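You operate a simulated robot arm through the tools that you are given. There is no shell and no other tool.

Carry out the task below with a simulated robot arm. There is one attempt and no reset: what you move stays moved.

## Task
Put the four pods back in the rack, each in the well of its colour.

Only the result counts: the job must be done as asked and must still hold three seconds after the hand-in. Knocking over, shifting, dropping, spilling or breaking anything else fails it.

## Robot
A 6-joint arm with a two-finger gripper, fixed in place. Base frame: the origin is at the foot of the arm, x ahead of it, y to its left, z up; the work surface is at about z = 91. Lengths are in cm, angles in rad, forces in N, time in s.
Its first joint turns from -2.897 to 2.897 rad. Payload 2.45 kg.
Tool frame: the origin (TCP) lies between the finger pads and is the grasp point; the fingertips stand 2 cm ahead of it; z points along the fingers, y is the line along which they close. The gripper opens to 14 cm. The gripper's body begins 16.8 cm behind the TCP.
Orientation is told as [roll, pitch, yaw] about the base's x, y, z axes, in that order, counted from this pose: with the fingers straight down and closing along the base's y, the tool's x points along the base's -x, its y along +y and its z along -z.

## Interface
- The arm moves only by the tool drive_tool. Its argument "rows" is a list of rows, each a list of 7 numbers: the gripper command, from -1 (shut) to 1 (fully open), values between in proportion, then the shift along the tool's x, y, z in cm, then the turn, a rotation vector about the tool's x, y, z in rad. In form: [[jaw, x, y, z, ax, ay, az], ...]. A call has 1 to 20 rows; each row shifts and turns the commanded pose from where the row before left it, along the tool's axes as they then stand. Each row takes 0.2 s and may step no farther than 5 cm and 0.15 rad from the row before; otherwise, or with a gripper value out of range, the whole call is refused. Where a pose cannot be reached the arm comes as near as it can. A force on the tool above 40 N (or 10 N above the force at the start of the call, whichever is more), or a blocked arm, ends the call early, and 0.2 s more pass. Each finger travels about 4.5 cm/s and halts on what it meets, pressing with about 22 N; the grip force reading is that of the motor and also rises with nothing between the fingers. The clock runs only during rows and for 0.2 s after the last one: add rows that do not move to give the fingers time. The reply holds the time, the measured pose of the TCP, the force on the tool along the base axes, the opening and the grip force, in the units named above and with some noise, with the torque about the TCP (base axes, N m) and any sound that the robot's microphone picked up, and new pictures: "show" is both (left out), scene, wrist or none.
- Cameras (640 x 400 px; columns grow to the right, rows downward): "scene" is fixed at [22.07, -65.09, 149.34]; the picture's right is [0.51, -0.86, 0.00], its down [-0.44, -0.26, -0.86] and it looks along [0.74, 0.44, -0.51] (base axes); focal length 364 px, centre (320, 200). "wrist" rides on the gripper at [7.8, 1.1, -20.9] in the tool frame; the picture's right is [-0.14, 0.99, 0.00], its down [-0.92, -0.13, -0.37] and it looks along [-0.37, -0.05, 0.93] (tool axes); focal length 280 px, centre (320, 200). There is no depth. A picture from a camera that has moved, and an enlarged one, comes with that camera's place and axes in the base frame and with its lens.
- inspect(camera, box): a new picture of the part [left, top, right, bottom] of that camera's present view, enlarged. No time passes.
- job_done(): hands the job in; it is judged then, once.

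Places have to be worked out from the pictures, the camera data and where the tool is seen. Open the gripper and draw the arm clear of the work before you hand the job in, unless the task says otherwise.

The tools are called after "Request:" as a command line: name --pt "numbers of a row" for each row, then --argument value for the rest, lists and objects as JSON in quotes. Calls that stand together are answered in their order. drive_tool: Moves the arm, as the interface text tells. Its arguments: {"type":"object","properties":{"rows":{"type":"array"},"show":{"type":"string","enum":["both","scene","wrist","none"]}},"required":["rows"]} The other tools are called the same way: inspect (camera, box) takes an enlarged picture of a part of a camera's view; job_done () hands the job in.

At the start:

```text
time: 0.0
tcp_pos: [67.3, -23.9, 120.58]
orientation: [0.001, 0.001, -0.001]
force: [0.3, -1.0, -0.6]
torque: [-0.03, 0.02, -0.01]
width: 13.99
grasp_force: 0.0
```

scene: 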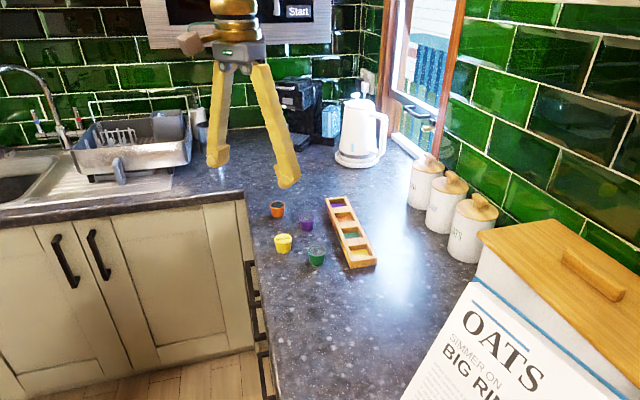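
wrist: 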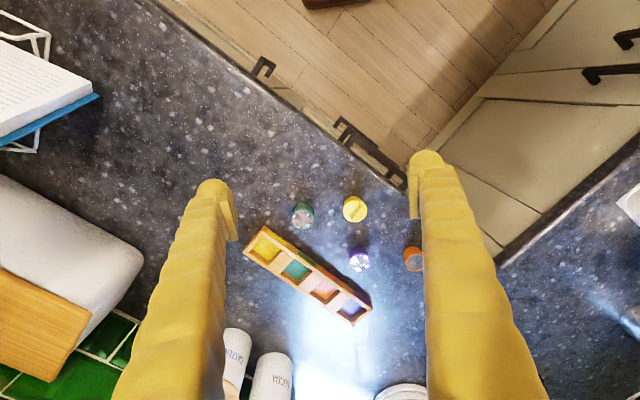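

The pods stand around the rack: orange, purple, yellow and green. I'll zoom into both cameras to find them precisely.

Request:
inspect --camera "scene" --box '[250, 180, 394, 270]'

Request:
inspect --camera "wrist" --box '[228, 180, 436, 330]'

```text
4.44 times, centred on (322, 225) of scene
camera zoom: at [22.07, -65.09, 149.34], right [0.51, -0.86, 0.0], down [-0.44, -0.26, -0.86], along [0.74, 0.44, -0.51], focal length 1616 px, centre (311, 89)
```

zoom: 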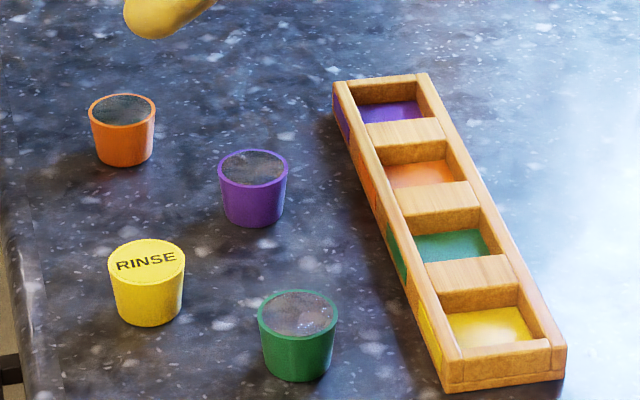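

```text
2.67 times, centred on (332, 255) of wrist
camera zoom: at [59.52, -22.96, 141.54], right [0.14, 0.99, 0.0], down [0.92, -0.13, 0.37], along [0.37, -0.05, -0.93], focal length 748 px, centre (288, 53)
```

zoom: 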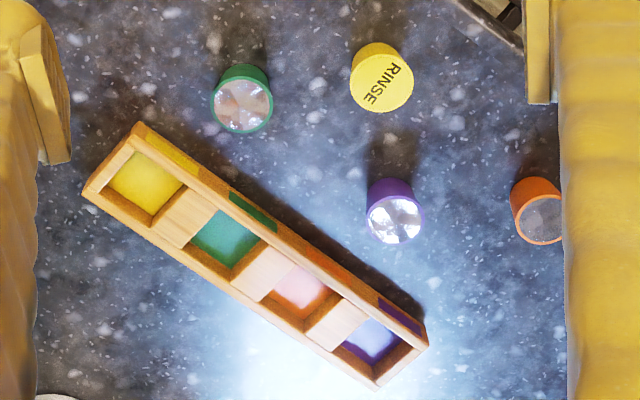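

Both cameras agree on rough positions: green at about (82,-29), yellow (81.6,-19), purple (92.6,-19.3) and orange (94,-8.3). The rack runs from about (84,-39) to (107,-20), and its far wells lie beyond straight-down reach. I'll move closer over the scene to refine these.

Request:
drive_tool --pt "1 -2.7 -0.8 2.1 0 0 0" --pt "1 -2.7 -0.8 2.1 0 0 0" --pt "1 -2.7 -0.8 2.1 0 0 0" --pt "1 -2.7 -0.8 2.1 0 0 0" --pt "1 0 0 0 0 0 0" --pt "1 0 0 0 0 0 0"

```text
time: 1.4
tcp_pos: [78.16, -27.29, 112.13]
orientation: [-0.001, 0.0, 0.001]
force: [0.4, 0.3, -0.9]
torque: [0.01, 0.03, -0.02]
width: 14.02
grasp_force: 0.1
camera wrist: at [70.3, -26.21, 133.06], right [0.14, 0.99, 0.0], down [0.92, -0.13, 0.37], along [0.37, -0.05, -0.93], focal length 280 px, centre (320, 200)
```

scene: 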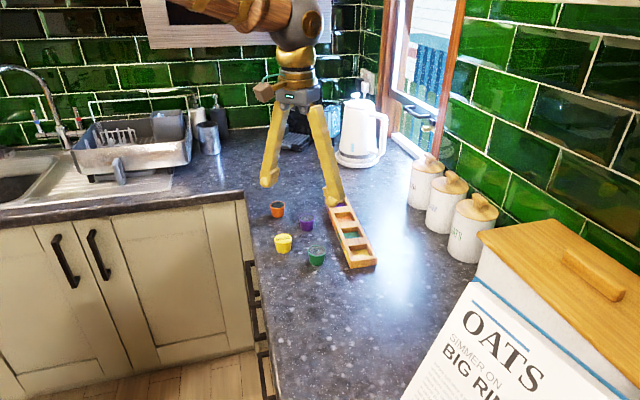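
wrist: 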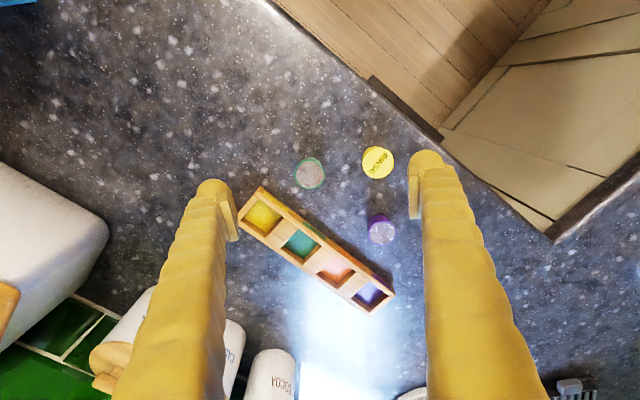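

The arm moved as commanded. I'll enlarge the rack and pods in this closer wrist view.

Request:
inspect --camera "wrist" --box '[230, 170, 400, 320]'

Request:
inspect --camera "wrist" --box '[285, 130, 415, 250]'

Request:
inspect --camera "scene" --box '[310, 190, 390, 275]'

```text
2.67 times, centred on (315, 245) of wrist
camera zoom: at [70.3, -26.21, 133.06], right [0.14, 0.99, 0.0], down [0.92, -0.13, 0.37], along [0.37, -0.05, -0.93], focal length 748 px, centre (333, 80)
```

zoom: 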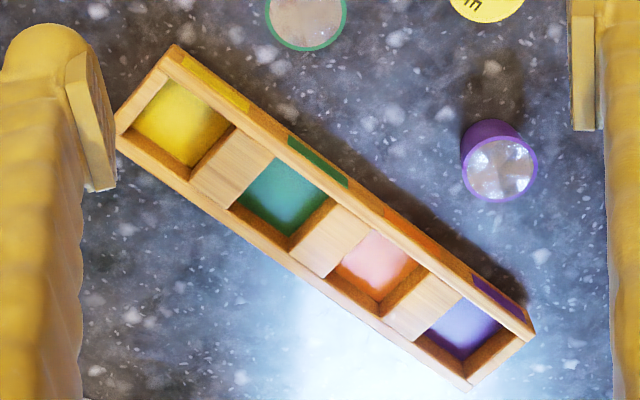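

```text
3.33 times, centred on (350, 190) of wrist
camera zoom: at [70.3, -26.21, 133.06], right [0.14, 0.99, 0.0], down [0.92, -0.13, 0.37], along [0.37, -0.05, -0.93], focal length 935 px, centre (220, 233)
```

zoom: 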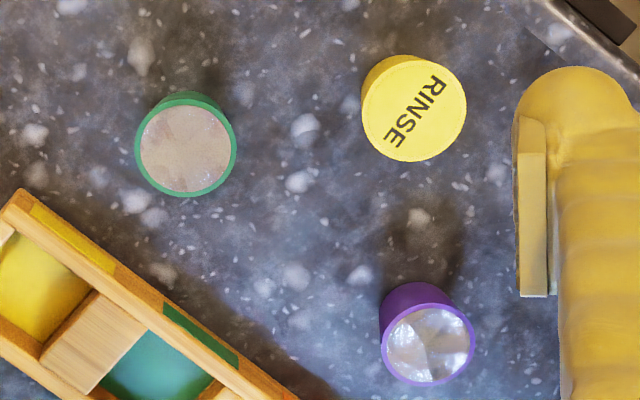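

```text
4.71 times, centred on (350, 232) of scene
camera zoom: at [22.07, -65.09, 149.34], right [0.51, -0.86, 0.0], down [-0.44, -0.26, -0.86], along [0.74, 0.44, -0.51], focal length 1711 px, centre (179, 47)
```

zoom: 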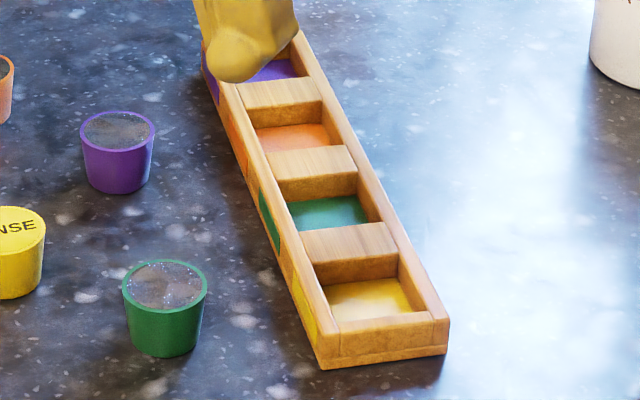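

Working from these views, I put the well centres near yellow (88,-37.3), green (93.9,-32.2), orange (99.7,-27.2) and purple (105.6,-22.1). The rack top is at about z=93, and the pods are about 3.4 tall and 4.3 wide. I'll tilt the tool outward by 0.4 rad, keeping the closing axis level, and test whether it reaches above the purple well at a safe height.

Request:
drive_tool --pt "1 0 0 0 0 0 0.11" --pt "1 0 0 0 0 0 0.11" --pt "1 0 0 0 0 -0.1334 0" --pt "1 0 0 0 0 -0.1333 0" --pt "1 0 0 0 0 -0.1333 0" --pt "1 -2.757 1.579 2.887 0 0 0" --pt "1 -2.757 1.579 2.887 0 0 0" --pt "1 -2.757 1.579 2.887 0 0 0" --pt "1 -2.757 1.579 2.887 0 0 0" --pt "1 -2.757 1.579 2.887 0 0 0" --pt "1 -2.757 1.579 2.887 0 0 0" --pt "1 -2.757 1.579 2.887 0 0 0" --pt "1 0 0 0 0 0 0" --pt "1 0 0 0 0 0 0"

```text
time: 4.4
tcp_pos: [105.6, -21.99, 101.12]
orientation: [0.0, -0.4, -0.218]
force: [-0.3, -0.4, 0.3]
torque: [-0.03, 0.0, -0.02]
width: 14.01
grasp_force: 0.1
camera wrist: at [90.89, -17.71, 117.35], right [0.34, 0.94, 0.05], down [0.66, -0.28, 0.7], along [0.67, -0.2, -0.71], focal length 280 px, centre (320, 200)
```

scene: 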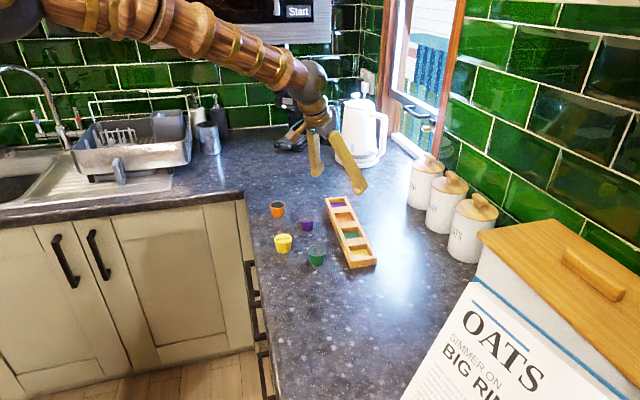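
wrist: 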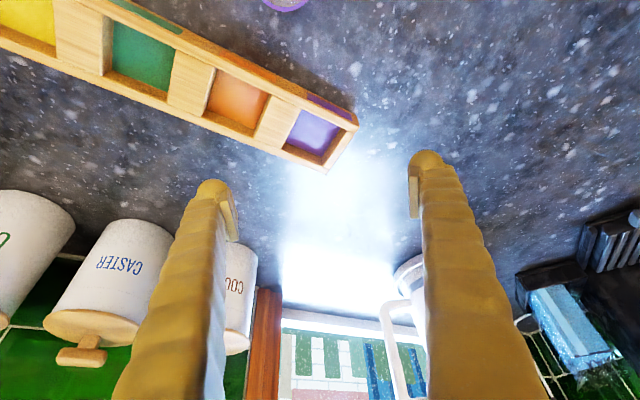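

The tilted tool reaches above the purple well without trouble. I'll zoom the wrist view to fix the wells more precisely from close by.

Request:
inspect --camera "wrist" --box '[180, 40, 372, 180]'

Request:
inspect --camera "scene" --box '[310, 190, 390, 275]'

```text
2.86 times, centred on (276, 110) of wrist
camera zoom: at [90.89, -17.71, 117.35], right [0.34, 0.94, 0.05], down [0.66, -0.28, 0.7], along [0.67, -0.2, -0.71], focal length 801 px, centre (446, 457)
```

zoom: 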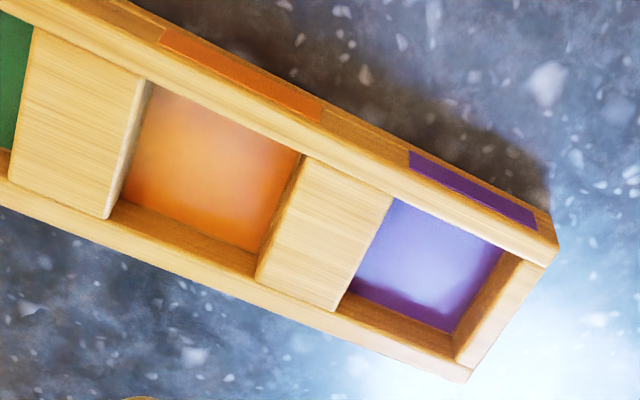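

```text
4.71 times, centred on (350, 232) of scene
camera zoom: at [22.07, -65.09, 149.34], right [0.51, -0.86, 0.0], down [-0.44, -0.26, -0.86], along [0.74, 0.44, -0.51], focal length 1711 px, centre (179, 47)
```

zoom: 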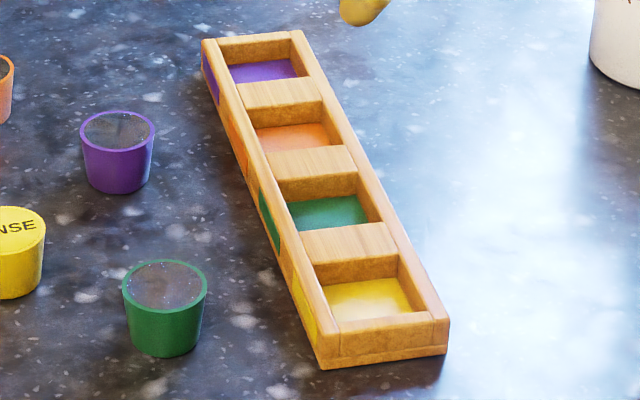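

Rim corners in this view give purple (105.5,-22.3) and orange (99.6,-27.5). That puts green at about (93.7,-32.7) and yellow at (87.8,-37.9), with wells about 5.3 across and 1.5 deep. Next I'll hover over the purple pod near (92.5,-19.4) with the fingers opened to 7 cm and look again.

Request:
drive_tool --pt "0 3.075 -0.075 -1.3 0 0 0" --pt "0 3.075 -0.075 -1.3 0 0 0" --pt "0 3.075 -0.075 -1.3 0 0 0" --pt "0 3.075 -0.075 -1.3 0 0 0" --pt "0 0 0 0 0 0 0" --pt "0 0 0 0 0 0 0"

```text
time: 5.8
tcp_pos: [92.49, -19.32, 101.12]
orientation: [0.0, -0.402, -0.22]
force: [0.8, -0.5, 0.6]
torque: [0.01, 0.01, -0.02]
width: 6.98
grasp_force: 0.2
camera wrist: at [77.69, -15.0, 117.29], right [0.34, 0.94, 0.05], down [0.66, -0.28, 0.7], along [0.67, -0.2, -0.71], focal length 280 px, centre (320, 200)
```

scene: 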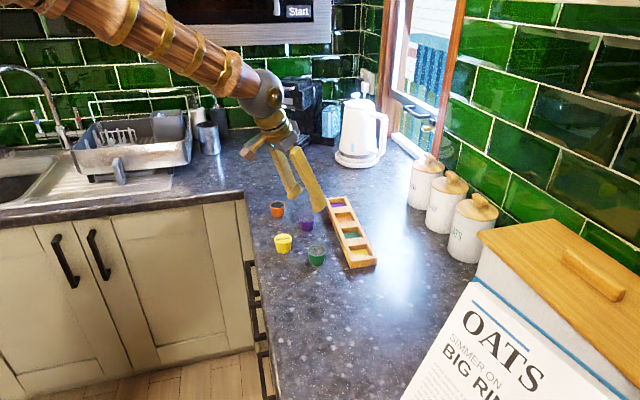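
wrist: 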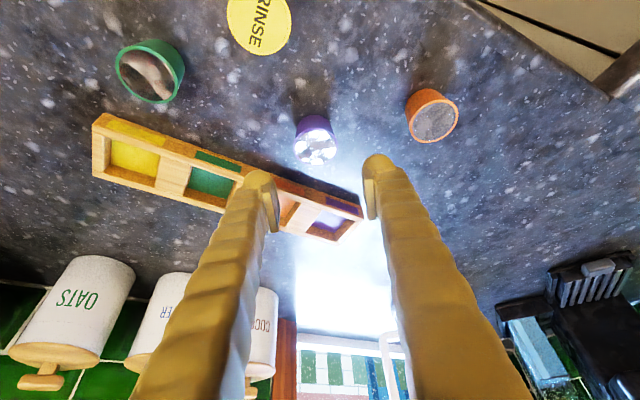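

Request:
inspect --camera "wrist" --box '[270, 90, 400, 190]'

Request:
inspect --camera "wrist" --box '[80, 90, 380, 260]'

Request:
inspect --camera "scene" --box '[255, 190, 395, 280]'

```text
4.00 times, centred on (335, 140) of wrist
camera zoom: at [77.69, -15.0, 117.29], right [0.34, 0.94, 0.05], down [0.66, -0.28, 0.7], along [0.67, -0.2, -0.71], focal length 1122 px, centre (260, 440)
```

zoom: 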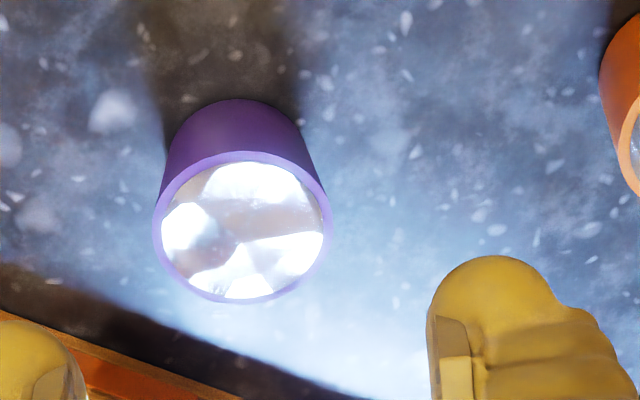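

```text
2.13 times, centred on (230, 175) of wrist
camera zoom: at [77.69, -15.0, 117.29], right [0.34, 0.94, 0.05], down [0.66, -0.28, 0.7], along [0.67, -0.2, -0.71], focal length 598 px, centre (512, 253)
```

zoom: 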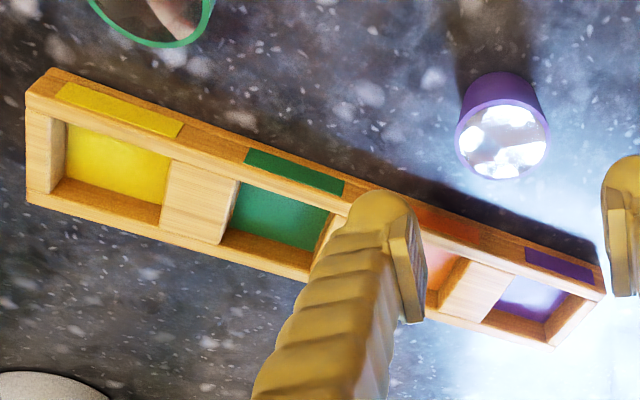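

```text
4.44 times, centred on (325, 235) of scene
camera zoom: at [22.07, -65.09, 149.34], right [0.51, -0.86, 0.0], down [-0.44, -0.26, -0.86], along [0.74, 0.44, -0.51], focal length 1616 px, centre (298, 44)
```

zoom: 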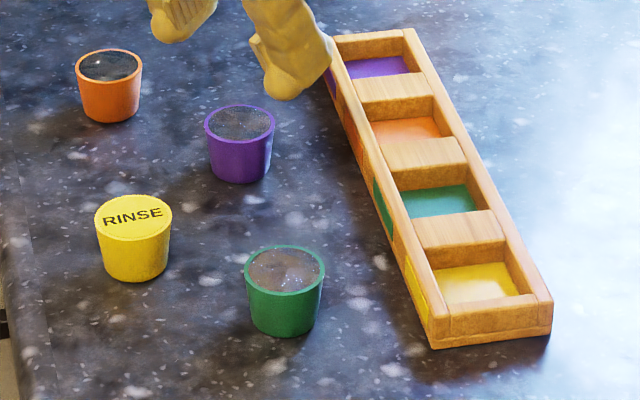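

The purple pod's axis works out to (92.5,-19.45), with its rim at z≈94.3 and 4.3 wide, directly below the TCP. I'll lower until the rim sits about 1.1 cm below the TCP and check before closing.

Request:
drive_tool --pt "0 0.736 -0.04 1.741 0 0 0" --pt "0 0.736 -0.04 1.741 0 0 0" --pt "0 0.736 -0.04 1.741 0 0 0" --pt "0 0 0 0 0 0 0"

Request:
inspect --camera "scene" --box '[260, 170, 380, 250]'

Request:
inspect --camera "wrist" --box '[240, 120, 400, 240]'

```text
time: 6.8
tcp_pos: [92.39, -19.46, 95.3]
orientation: [0.0, -0.399, -0.219]
force: [0.0, 0.2, 0.3]
torque: [0.01, 0.0, 0.01]
width: 7.0
grasp_force: 0.1
camera wrist: at [77.63, -15.17, 111.53], right [0.34, 0.94, 0.05], down [0.66, -0.28, 0.7], along [0.67, -0.2, -0.71], focal length 280 px, centre (320, 200)
```

scene: 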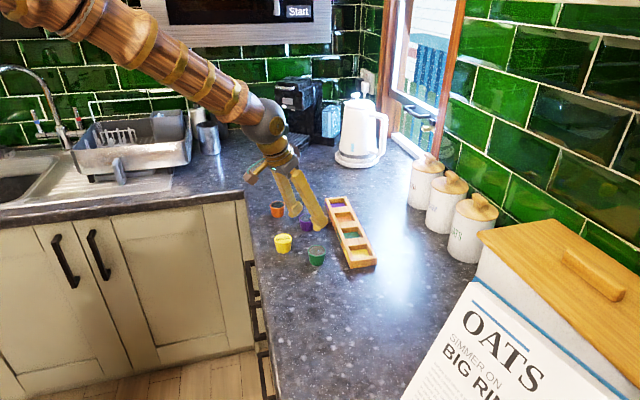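
wrist: 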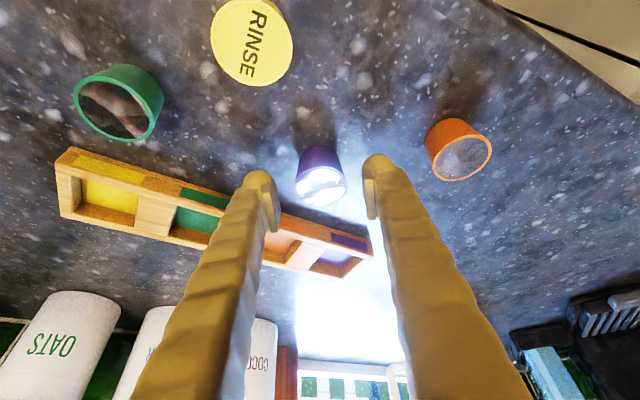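

```text
5.00 times, centred on (320, 210) of scene
camera zoom: at [22.07, -65.09, 149.34], right [0.51, -0.86, 0.0], down [-0.44, -0.26, -0.86], along [0.74, 0.44, -0.51], focal length 1818 px, centre (320, 150)
```

zoom: 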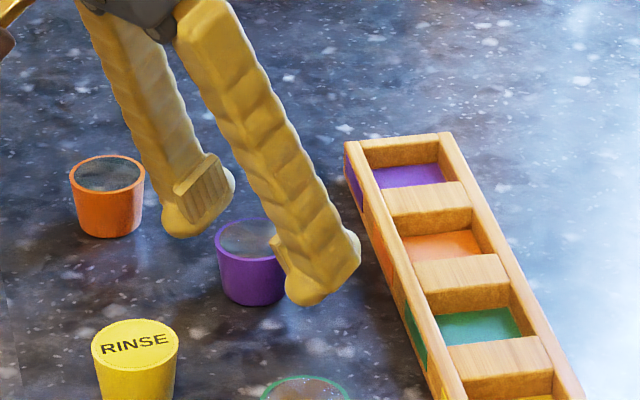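

```text
3.33 times, centred on (320, 180) of wrist
camera zoom: at [77.63, -15.17, 111.53], right [0.34, 0.94, 0.05], down [0.66, -0.28, 0.7], along [0.67, -0.2, -0.71], focal length 935 px, centre (320, 267)
```

zoom: 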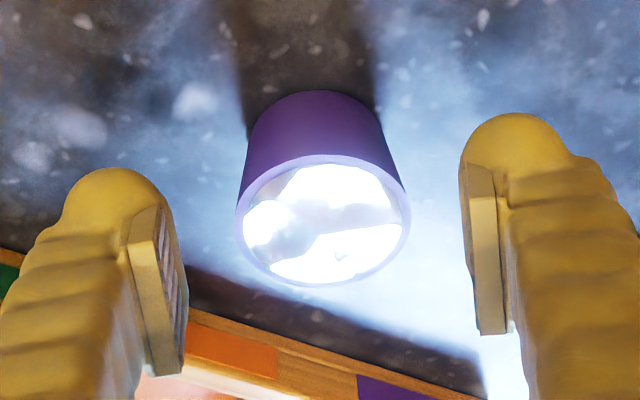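

Before closing I'd like to know where the finger pads end relative to the rim, so I'll zoom in on the fingertips.

Request:
inspect --camera "scene" --box '[285, 185, 335, 235]'

Request:
inspect --camera "wrist" --box '[230, 145, 400, 250]'

```text
8.00 times, centred on (310, 210) of scene
camera zoom: at [22.07, -65.09, 149.34], right [0.51, -0.86, 0.0], down [-0.44, -0.26, -0.86], along [0.74, 0.44, -0.51], focal length 2909 px, centre (400, 120)
```

zoom: 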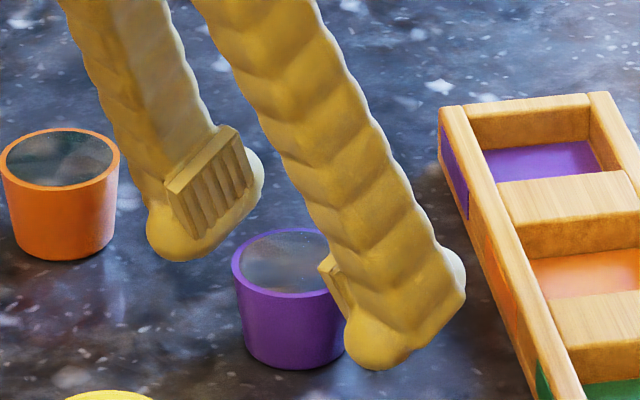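

```text
3.76 times, centred on (315, 198) of wrist
camera zoom: at [77.63, -15.17, 111.53], right [0.34, 0.94, 0.05], down [0.66, -0.28, 0.7], along [0.67, -0.2, -0.71], focal length 1056 px, centre (339, 209)
```

zoom: 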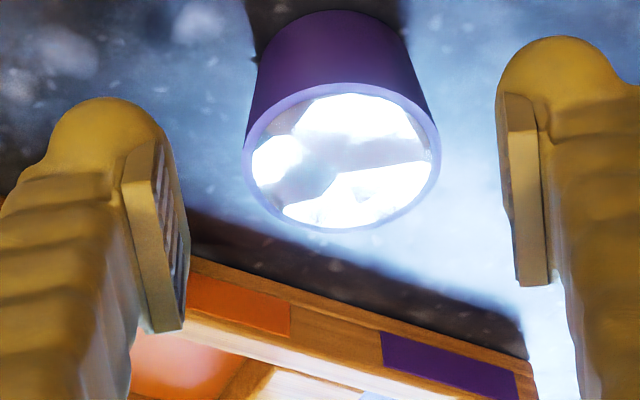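

The pads protrude and end about 1.4 cm short of the tips, so the rim must be level with the TCP for a sound grip. I'll lower another 0.8 cm (tips stay about 1 cm above the table), shift slightly outward, and close.

Request:
drive_tool --pt "0 0.035 0 0.854 0 0 0" --pt "0 0 0 0 0 0 0" --pt "-1 0 0 0 0 0 0" --pt "-1 0 0 0 0 0 0" --pt "-1 0 0 0 0 0 0" --pt "-1 0 0 0 0 0 0" --pt "-1 0 0 0 0 0 0"

Request:
inspect --camera "wrist" --box '[240, 120, 400, 240]'

Request:
inspect --camera "scene" --box '[270, 180, 350, 240]'

```text
time: 8.4
tcp_pos: [92.62, -19.51, 94.63]
orientation: [0.0, -0.401, -0.22]
force: [-0.1, 0.3, 0.0]
torque: [-0.01, 0.0, 0.02]
width: 4.0
grasp_force: 21.9
camera wrist: at [77.95, -15.22, 110.77], right [0.34, 0.94, 0.05], down [0.66, -0.28, 0.7], along [0.67, -0.2, -0.71], focal length 280 px, centre (320, 200)
```

scene: 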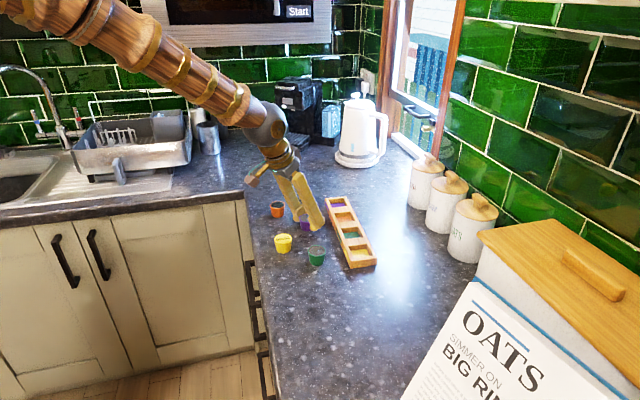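
wrist: 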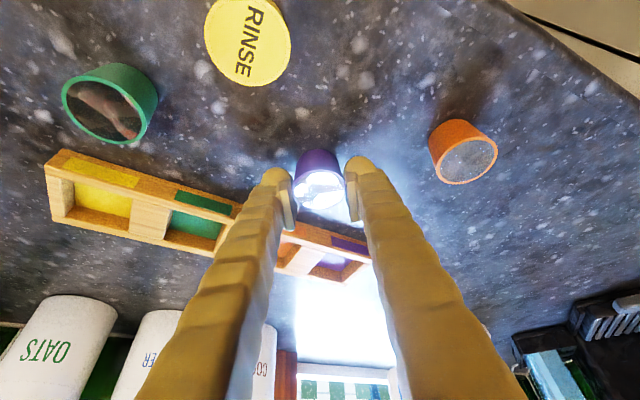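

```text
3.33 times, centred on (320, 180) of wrist
camera zoom: at [77.95, -15.22, 110.77], right [0.34, 0.94, 0.05], down [0.66, -0.28, 0.7], along [0.67, -0.2, -0.71], focal length 935 px, centre (320, 267)
```

zoom: 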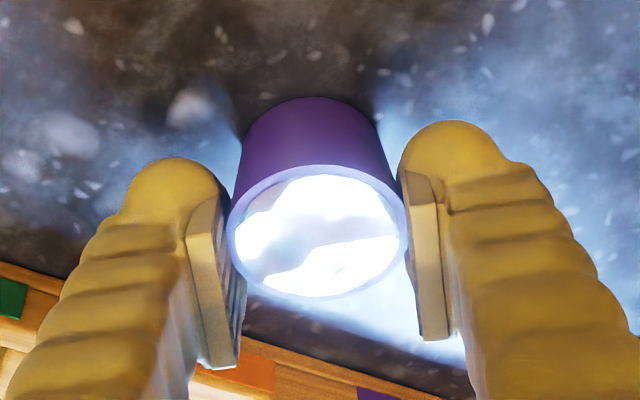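

```text
6.67 times, centred on (310, 210) of scene
camera zoom: at [22.07, -65.09, 149.34], right [0.51, -0.86, 0.0], down [-0.44, -0.26, -0.86], along [0.74, 0.44, -0.51], focal length 2424 px, centre (387, 133)
```

zoom: 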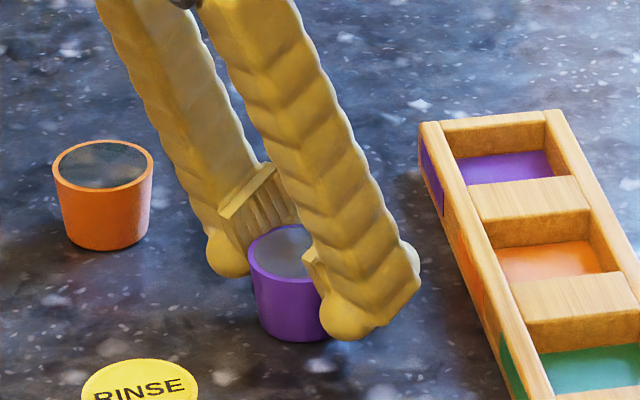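

The grip is firm at width 4.0 with 22 N. I'll lift slowly straight up about 6 cm and check that the pod comes with it.

Request:
drive_tool --pt "-1 -0.195 0 -0.461 0 0 0" --pt "-1 -0.389 0 -0.921 0 0 0" --pt "-1 -0.389 0 -0.921 0 0 0" --pt "-1 -0.389 0 -0.921 0 0 0" --pt "-1 -0.389 0 -0.921 0 0 0" --pt "-1 -0.389 0 -0.921 0 0 0" --pt "-1 -0.195 0 -0.461 0 0 0" --pt "-1 0 0 0 0 0 0"

Request:
inspect --camera "wrist" --box '[240, 120, 400, 240]'

Request:
inspect --camera "scene" --box '[270, 160, 350, 220]'

```text
time: 10.2
tcp_pos: [92.64, -19.61, 100.51]
orientation: [-0.001, -0.4, -0.22]
force: [0.2, 0.0, -0.3]
torque: [-0.01, -0.03, 0.0]
width: 3.98
grasp_force: 22.0
camera wrist: at [77.97, -15.27, 116.78], right [0.34, 0.94, 0.05], down [0.66, -0.28, 0.7], along [0.67, -0.2, -0.71], focal length 280 px, centre (320, 200)
```

scene: 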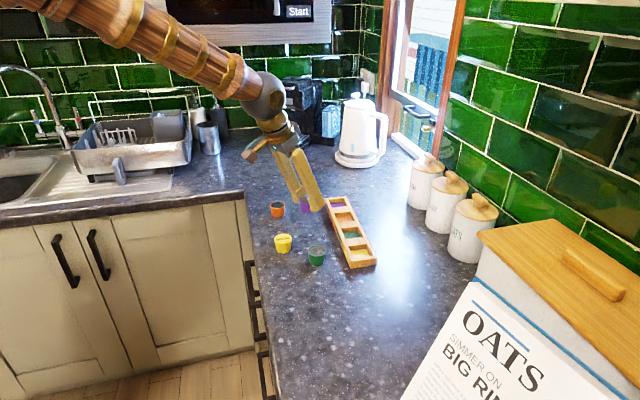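
wrist: 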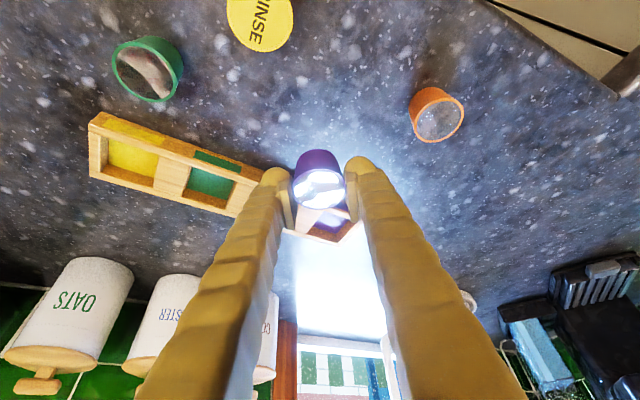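

```text
3.33 times, centred on (320, 180) of wrist
camera zoom: at [77.97, -15.27, 116.78], right [0.34, 0.94, 0.05], down [0.66, -0.28, 0.7], along [0.67, -0.2, -0.71], focal length 935 px, centre (320, 267)
```

zoom: 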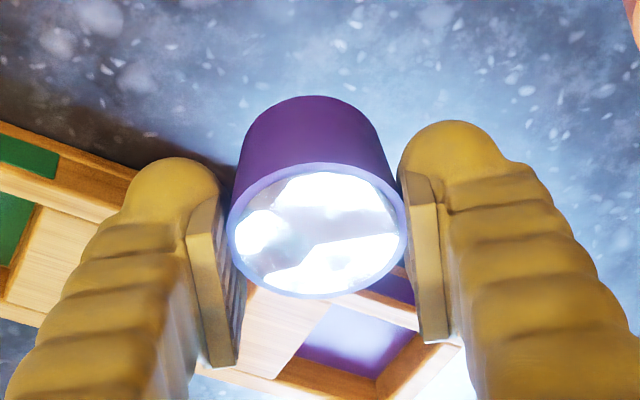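

```text
6.67 times, centred on (310, 190) of scene
camera zoom: at [22.07, -65.09, 149.34], right [0.51, -0.86, 0.0], down [-0.44, -0.26, -0.86], along [0.74, 0.44, -0.51], focal length 2424 px, centre (387, 267)
```

zoom: 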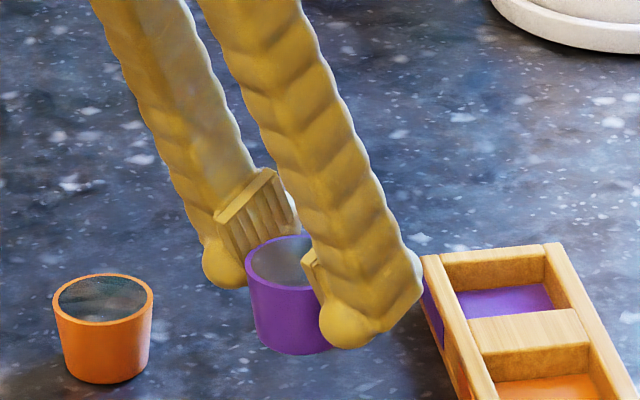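

The pod came up cleanly and hangs upright, its axis about 0.1 cm inward of the TCP and its rim about 0.35 below it. Next I'll carry it level to above the purple well.

Request:
drive_tool --pt "-1 -1.225 0.014 0.518 0 0 0" --pt "-1 -2.45 0.028 1.036 0 0 0" --pt "-1 -2.45 0.028 1.036 0 0 0" --pt "-1 -2.45 0.028 1.036 0 0 0" --pt "-1 -2.45 0.028 1.036 0 0 0" --pt "-1 -1.225 0.014 0.518 0 0 0" --pt "-1 0 0 0 0 0 0" --pt "-1 0 0 0 0 0 0"

Request:
inspect --camera "wrist" --box '[210, 80, 402, 220]'

Request:
inspect --camera "scene" --box '[300, 160, 380, 220]'

```text
time: 12.0
tcp_pos: [105.82, -22.0, 100.55]
orientation: [0.001, -0.399, -0.218]
force: [-0.4, 0.4, -0.4]
torque: [-0.02, 0.0, 0.04]
width: 4.01
grasp_force: 21.5
camera wrist: at [91.12, -17.8, 116.85], right [0.34, 0.94, 0.05], down [0.66, -0.28, 0.7], along [0.67, -0.2, -0.71], focal length 280 px, centre (320, 200)
```

scene: 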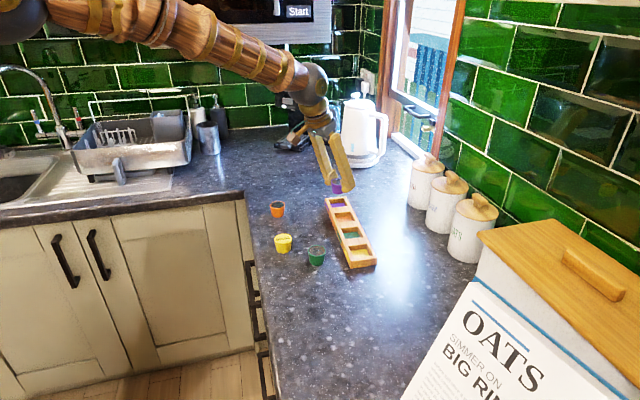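
wrist: 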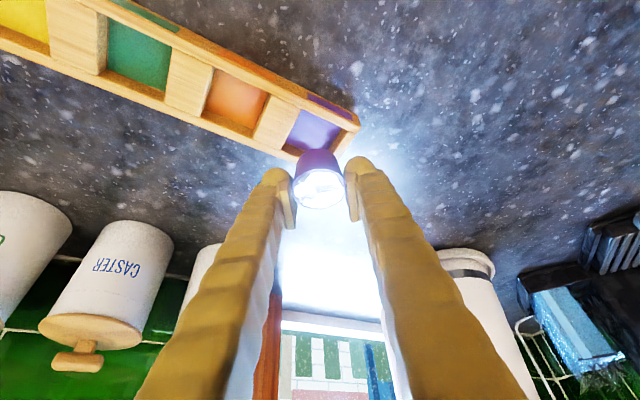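

```text
2.86 times, centred on (306, 150) of wrist
camera zoom: at [91.12, -17.8, 116.85], right [0.34, 0.94, 0.05], down [0.66, -0.28, 0.7], along [0.67, -0.2, -0.71], focal length 801 px, centre (360, 343)
```

zoom: 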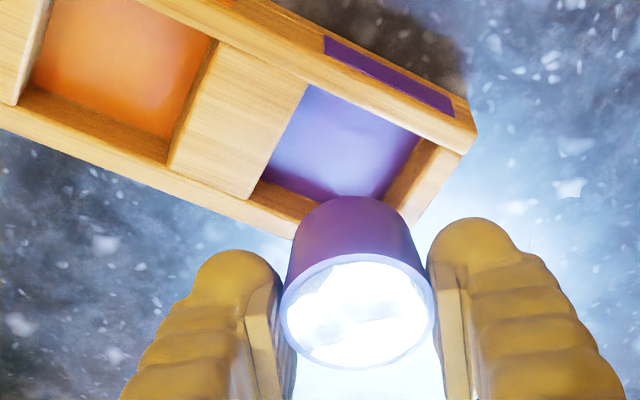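

```text
6.67 times, centred on (340, 190) of scene
camera zoom: at [22.07, -65.09, 149.34], right [0.51, -0.86, 0.0], down [-0.44, -0.26, -0.86], along [0.74, 0.44, -0.51], focal length 2424 px, centre (187, 267)
```

zoom: 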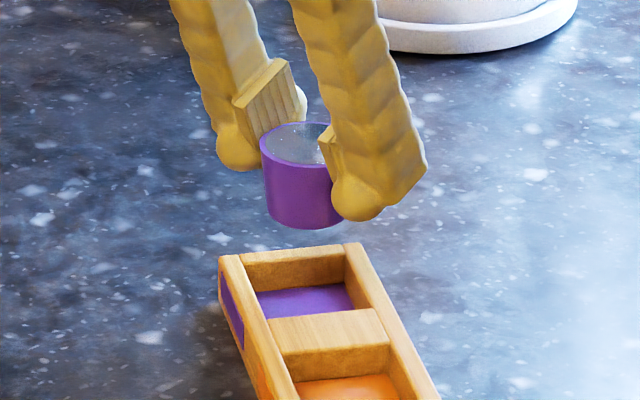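

The well centre re-measures at (105.5,-22.25), and the pod is about 0.2 cm off. I'll correct that while lowering to just above the rack, then look again.

Request:
drive_tool --pt "-1 0.345 -0.044 0.7225 0 0 0" --pt "-1 0.345 -0.044 0.7225 0 0 0" --pt "-1 0.345 -0.044 0.7225 0 0 0" --pt "-1 0.345 -0.044 0.7225 0 0 0" --pt "-1 0 0 0 0 0 0"

Request:
inspect --camera "wrist" --box '[240, 100, 400, 220]'

Request:
inspect --camera "scene" --box '[305, 165, 375, 217]'

```text
time: 13.2
tcp_pos: [105.67, -22.4, 97.34]
orientation: [0.0, -0.399, -0.22]
force: [-0.4, -0.5, -0.4]
torque: [-0.01, -0.04, 0.0]
width: 4.01
grasp_force: 21.7
camera wrist: at [90.86, -18.0, 113.6], right [0.34, 0.94, 0.05], down [0.66, -0.28, 0.7], along [0.67, -0.2, -0.71], focal length 280 px, centre (320, 200)
```

scene: 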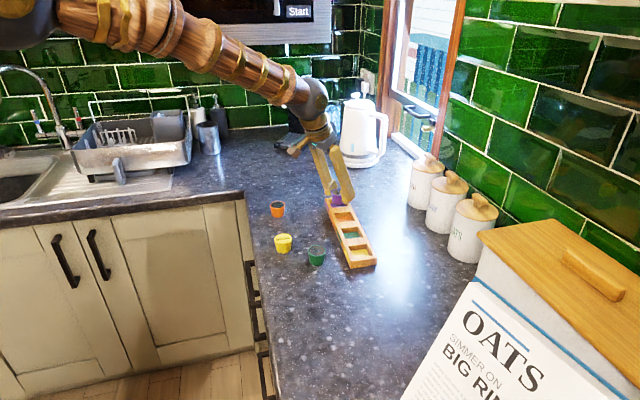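
wrist: 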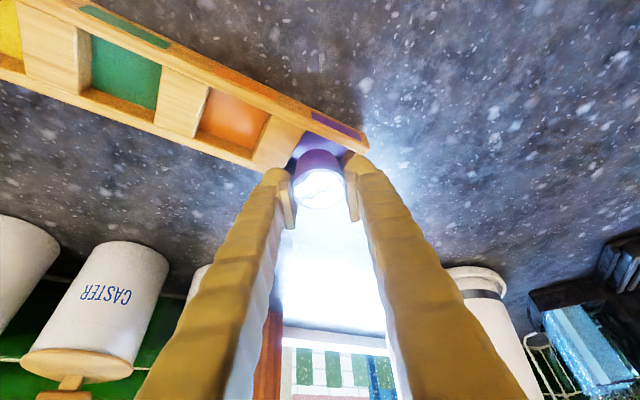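

```text
3.33 times, centred on (320, 160) of wrist
camera zoom: at [90.86, -18.0, 113.6], right [0.34, 0.94, 0.05], down [0.66, -0.28, 0.7], along [0.67, -0.2, -0.71], focal length 935 px, centre (320, 333)
```

zoom: 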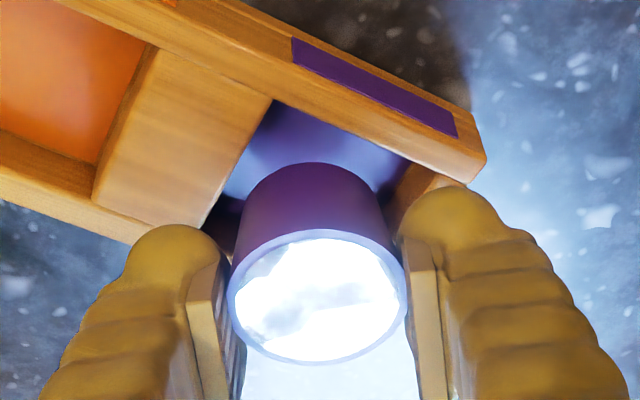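

```text
7.69 times, centred on (340, 191) of scene
camera zoom: at [22.07, -65.09, 149.34], right [0.51, -0.86, 0.0], down [-0.44, -0.26, -0.86], along [0.74, 0.44, -0.51], focal length 2797 px, centre (166, 269)
```

zoom: 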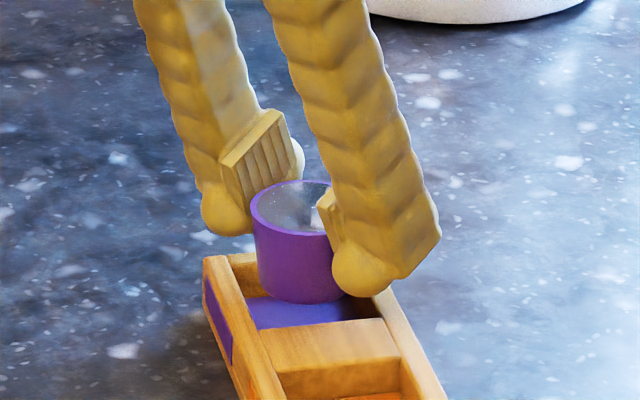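

The pod is centred over the purple well to within about 0.1 cm. I'll lower another 1.6 cm, so the pod's bottom is about 1 cm inside the well and the tips stay just above the rails.

Request:
drive_tool --pt "-1 0.14 0.02 0.38 0 0 0" --pt "-1 0.14 0.02 0.38 0 0 0" --pt "-1 0.156 0.02 0.368 0 0 0" --pt "-1 0.156 0.02 0.368 0 0 0" --pt "-1 0 0 0 0 0 0"

Request:
inspect --camera "wrist" --box '[240, 100, 400, 220]'

Request:
inspect --camera "scene" --box '[305, 165, 375, 217]'

```text
time: 14.4
tcp_pos: [105.57, -22.29, 95.71]
orientation: [0.001, -0.4, -0.219]
force: [0.3, -0.5, 0.0]
torque: [0.01, 0.0, 0.0]
width: 3.98
grasp_force: 21.6
camera wrist: at [90.87, -17.96, 111.99], right [0.34, 0.94, 0.05], down [0.66, -0.28, 0.7], along [0.67, -0.2, -0.71], focal length 280 px, centre (320, 200)
```

scene: 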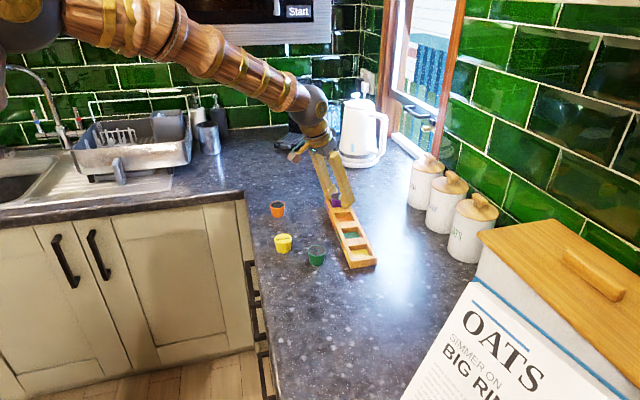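
wrist: 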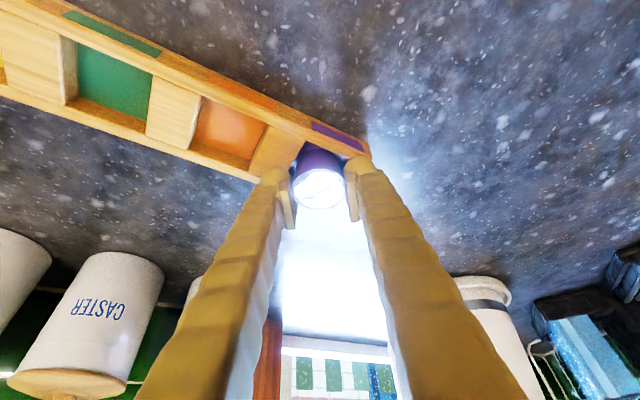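

```text
3.33 times, centred on (320, 160) of wrist
camera zoom: at [90.87, -17.96, 111.99], right [0.34, 0.94, 0.05], down [0.66, -0.28, 0.7], along [0.67, -0.2, -0.71], focal length 935 px, centre (320, 333)
```

zoom: 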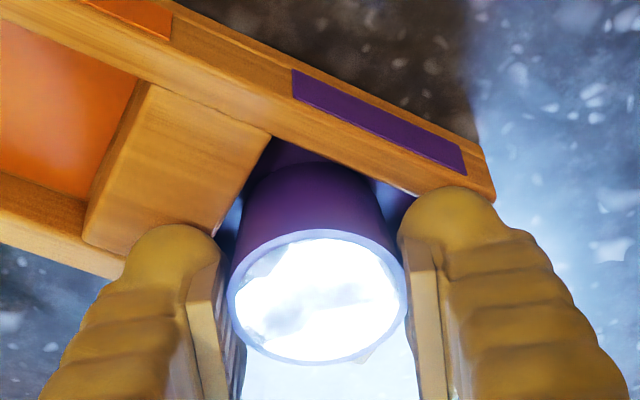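

```text
7.69 times, centred on (340, 191) of scene
camera zoom: at [22.07, -65.09, 149.34], right [0.51, -0.86, 0.0], down [-0.44, -0.26, -0.86], along [0.74, 0.44, -0.51], focal length 2797 px, centre (166, 269)
```

zoom: 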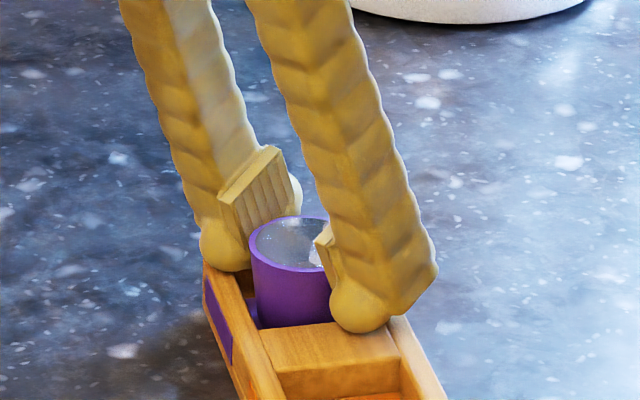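

The forces stay quiet. I'll lower 0.25 cm more in tiny steps while watching the force, to shorten the drop.

Request:
drive_tool --pt "-1 0.049 0 0.115 0 0 0" --pt "-1 0.049 0 0.115 0 0 0" --pt "-1 0 0 0 0 0 0" --show "none"

```text
time: 15.2
tcp_pos: [105.6, -22.33, 95.71]
orientation: [0.0, -0.403, -0.217]
force: [-2.2, 2.6, 21.1]
torque: [-0.19, 0.26, -0.1]
width: 4.02
grasp_force: 21.8
```

Contact at 21 N: the torque says the fingertips have met the rack top, so the rack top is at z≈93.1. I'll back up 0.35 cm and open to 6 cm to release the pod into the well.

Request:
drive_tool --pt "-1 -0.068 0 -0.161 0 0 0" --pt "-1 -0.068 0 -0.161 0 0 0" --pt "-1 0 0 0 0 0 0" --pt "-0.2 0 0 0 0 0 0" --pt "-0.2 0 0 0 0 0 0" --pt "-0.2 0 0 0 0 0 0" --pt "-0.2 0 0 0 0 0 0"

Request:
inspect --camera "wrist" --box '[240, 100, 400, 220]'

Request:
inspect --camera "scene" --box '[305, 165, 375, 217]'

```text
time: 16.8
tcp_pos: [105.75, -22.38, 95.86]
orientation: [0.0, -0.399, -0.217]
force: [0.3, -0.3, 1.0]
torque: [0.01, -0.03, 0.0]
width: 5.61
grasp_force: 0.2
camera wrist: at [90.94, -17.98, 112.12], right [0.34, 0.94, 0.05], down [0.66, -0.28, 0.7], along [0.67, -0.2, -0.71], focal length 280 px, centre (320, 200)
```

scene: 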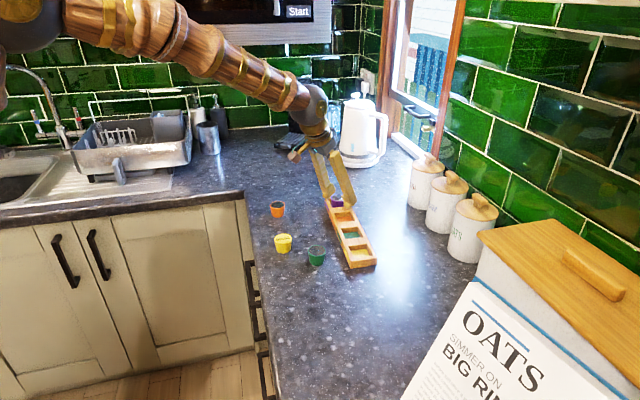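
wrist: 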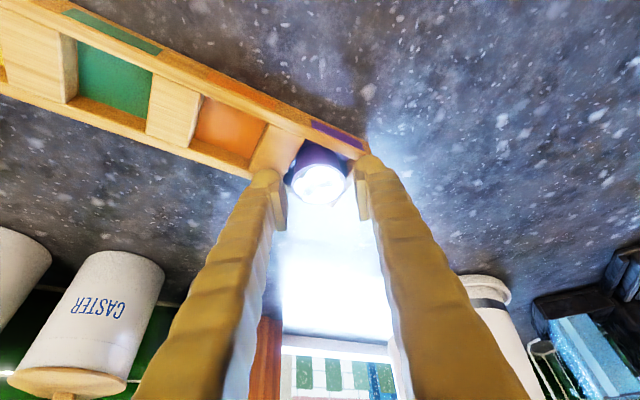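

```text
3.33 times, centred on (320, 160) of wrist
camera zoom: at [90.94, -17.98, 112.12], right [0.34, 0.94, 0.05], down [0.66, -0.28, 0.7], along [0.67, -0.2, -0.71], focal length 935 px, centre (320, 333)
```

zoom: 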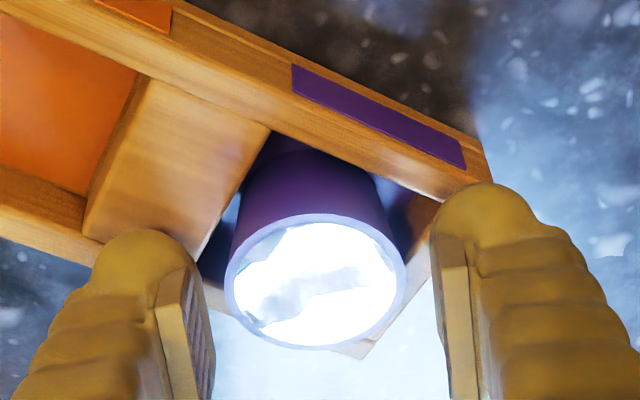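

```text
7.69 times, centred on (340, 191) of scene
camera zoom: at [22.07, -65.09, 149.34], right [0.51, -0.86, 0.0], down [-0.44, -0.26, -0.86], along [0.74, 0.44, -0.51], focal length 2797 px, centre (166, 269)
```

zoom: 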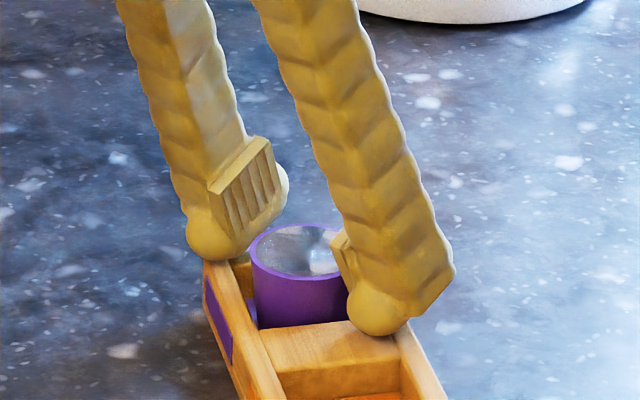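

The purple pod dropped flat into its well. I'll lift straight up, then hover near the orange pod at about (94.2,-8.3).

Request:
drive_tool --pt "-0.2 -0.389 0 -0.921 0 0 0" --pt "-0.2 -0.973 0 -2.303 0 0 0" --pt "-0.2 -0.973 0 -2.303 0 0 0" --pt "0 2.63 2.246 -1.11 0 0 0" --pt "0 2.63 2.246 -1.11 0 0 0" --pt "0 2.63 2.246 -1.11 0 0 0" --pt "0 2.63 2.246 -1.11 0 0 0" --pt "0 2.63 2.246 -1.11 0 0 0" --pt "0 0 0 0 0 0 0" --pt "0 0 0 0 0 0 0"

Request:
inspect --camera "wrist" --box '[240, 80, 400, 200]'

Request:
inspect --camera "scene" --box '[255, 180, 395, 280]'

```text
time: 19.0
tcp_pos: [94.27, -8.07, 101.81]
orientation: [-0.001, -0.4, -0.219]
force: [-1.2, 0.2, 0.7]
torque: [-0.04, 0.01, 0.02]
width: 7.03
grasp_force: 0.1
camera wrist: at [79.54, -3.85, 118.09], right [0.34, 0.94, 0.05], down [0.66, -0.28, 0.7], along [0.67, -0.2, -0.71], focal length 280 px, centre (320, 200)
```

scene: 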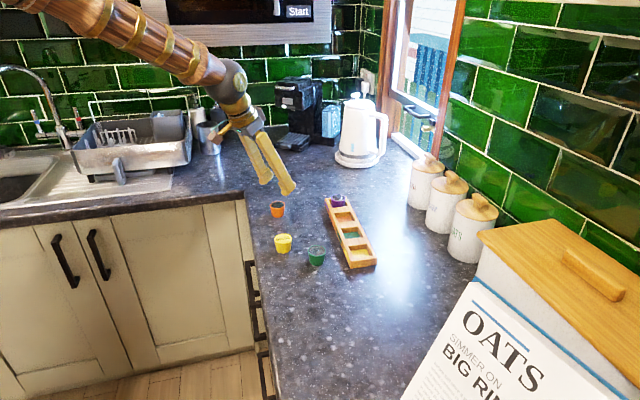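
wrist: 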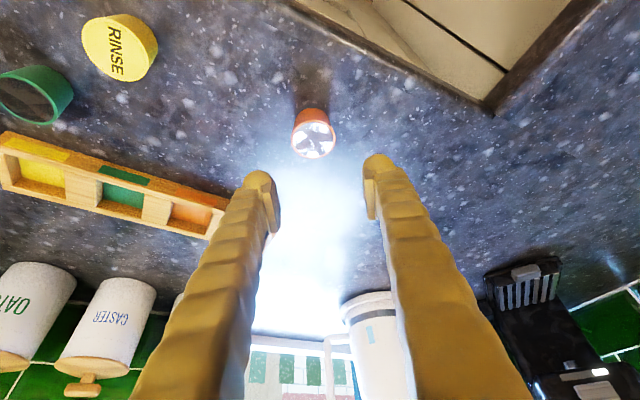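

```text
3.33 times, centred on (320, 140) of wrist
camera zoom: at [79.54, -3.85, 118.09], right [0.34, 0.94, 0.05], down [0.66, -0.28, 0.7], along [0.67, -0.2, -0.71], focal length 935 px, centre (320, 400)
```

zoom: 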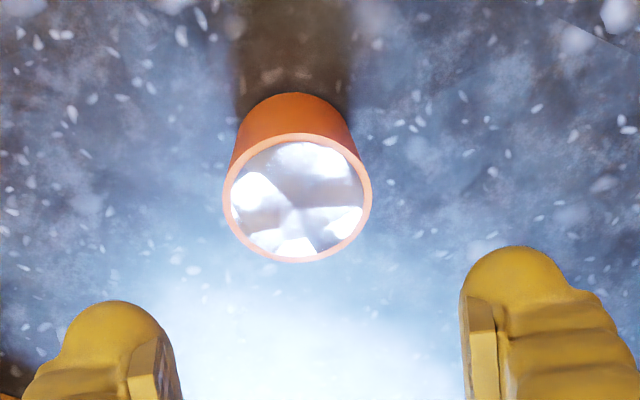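

```text
4.00 times, centred on (325, 230) of scene
camera zoom: at [22.07, -65.09, 149.34], right [0.51, -0.86, 0.0], down [-0.44, -0.26, -0.86], along [0.74, 0.44, -0.51], focal length 1455 px, centre (300, 80)
```

zoom: 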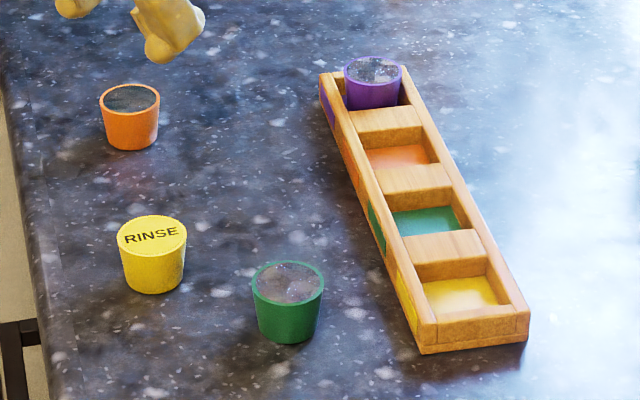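

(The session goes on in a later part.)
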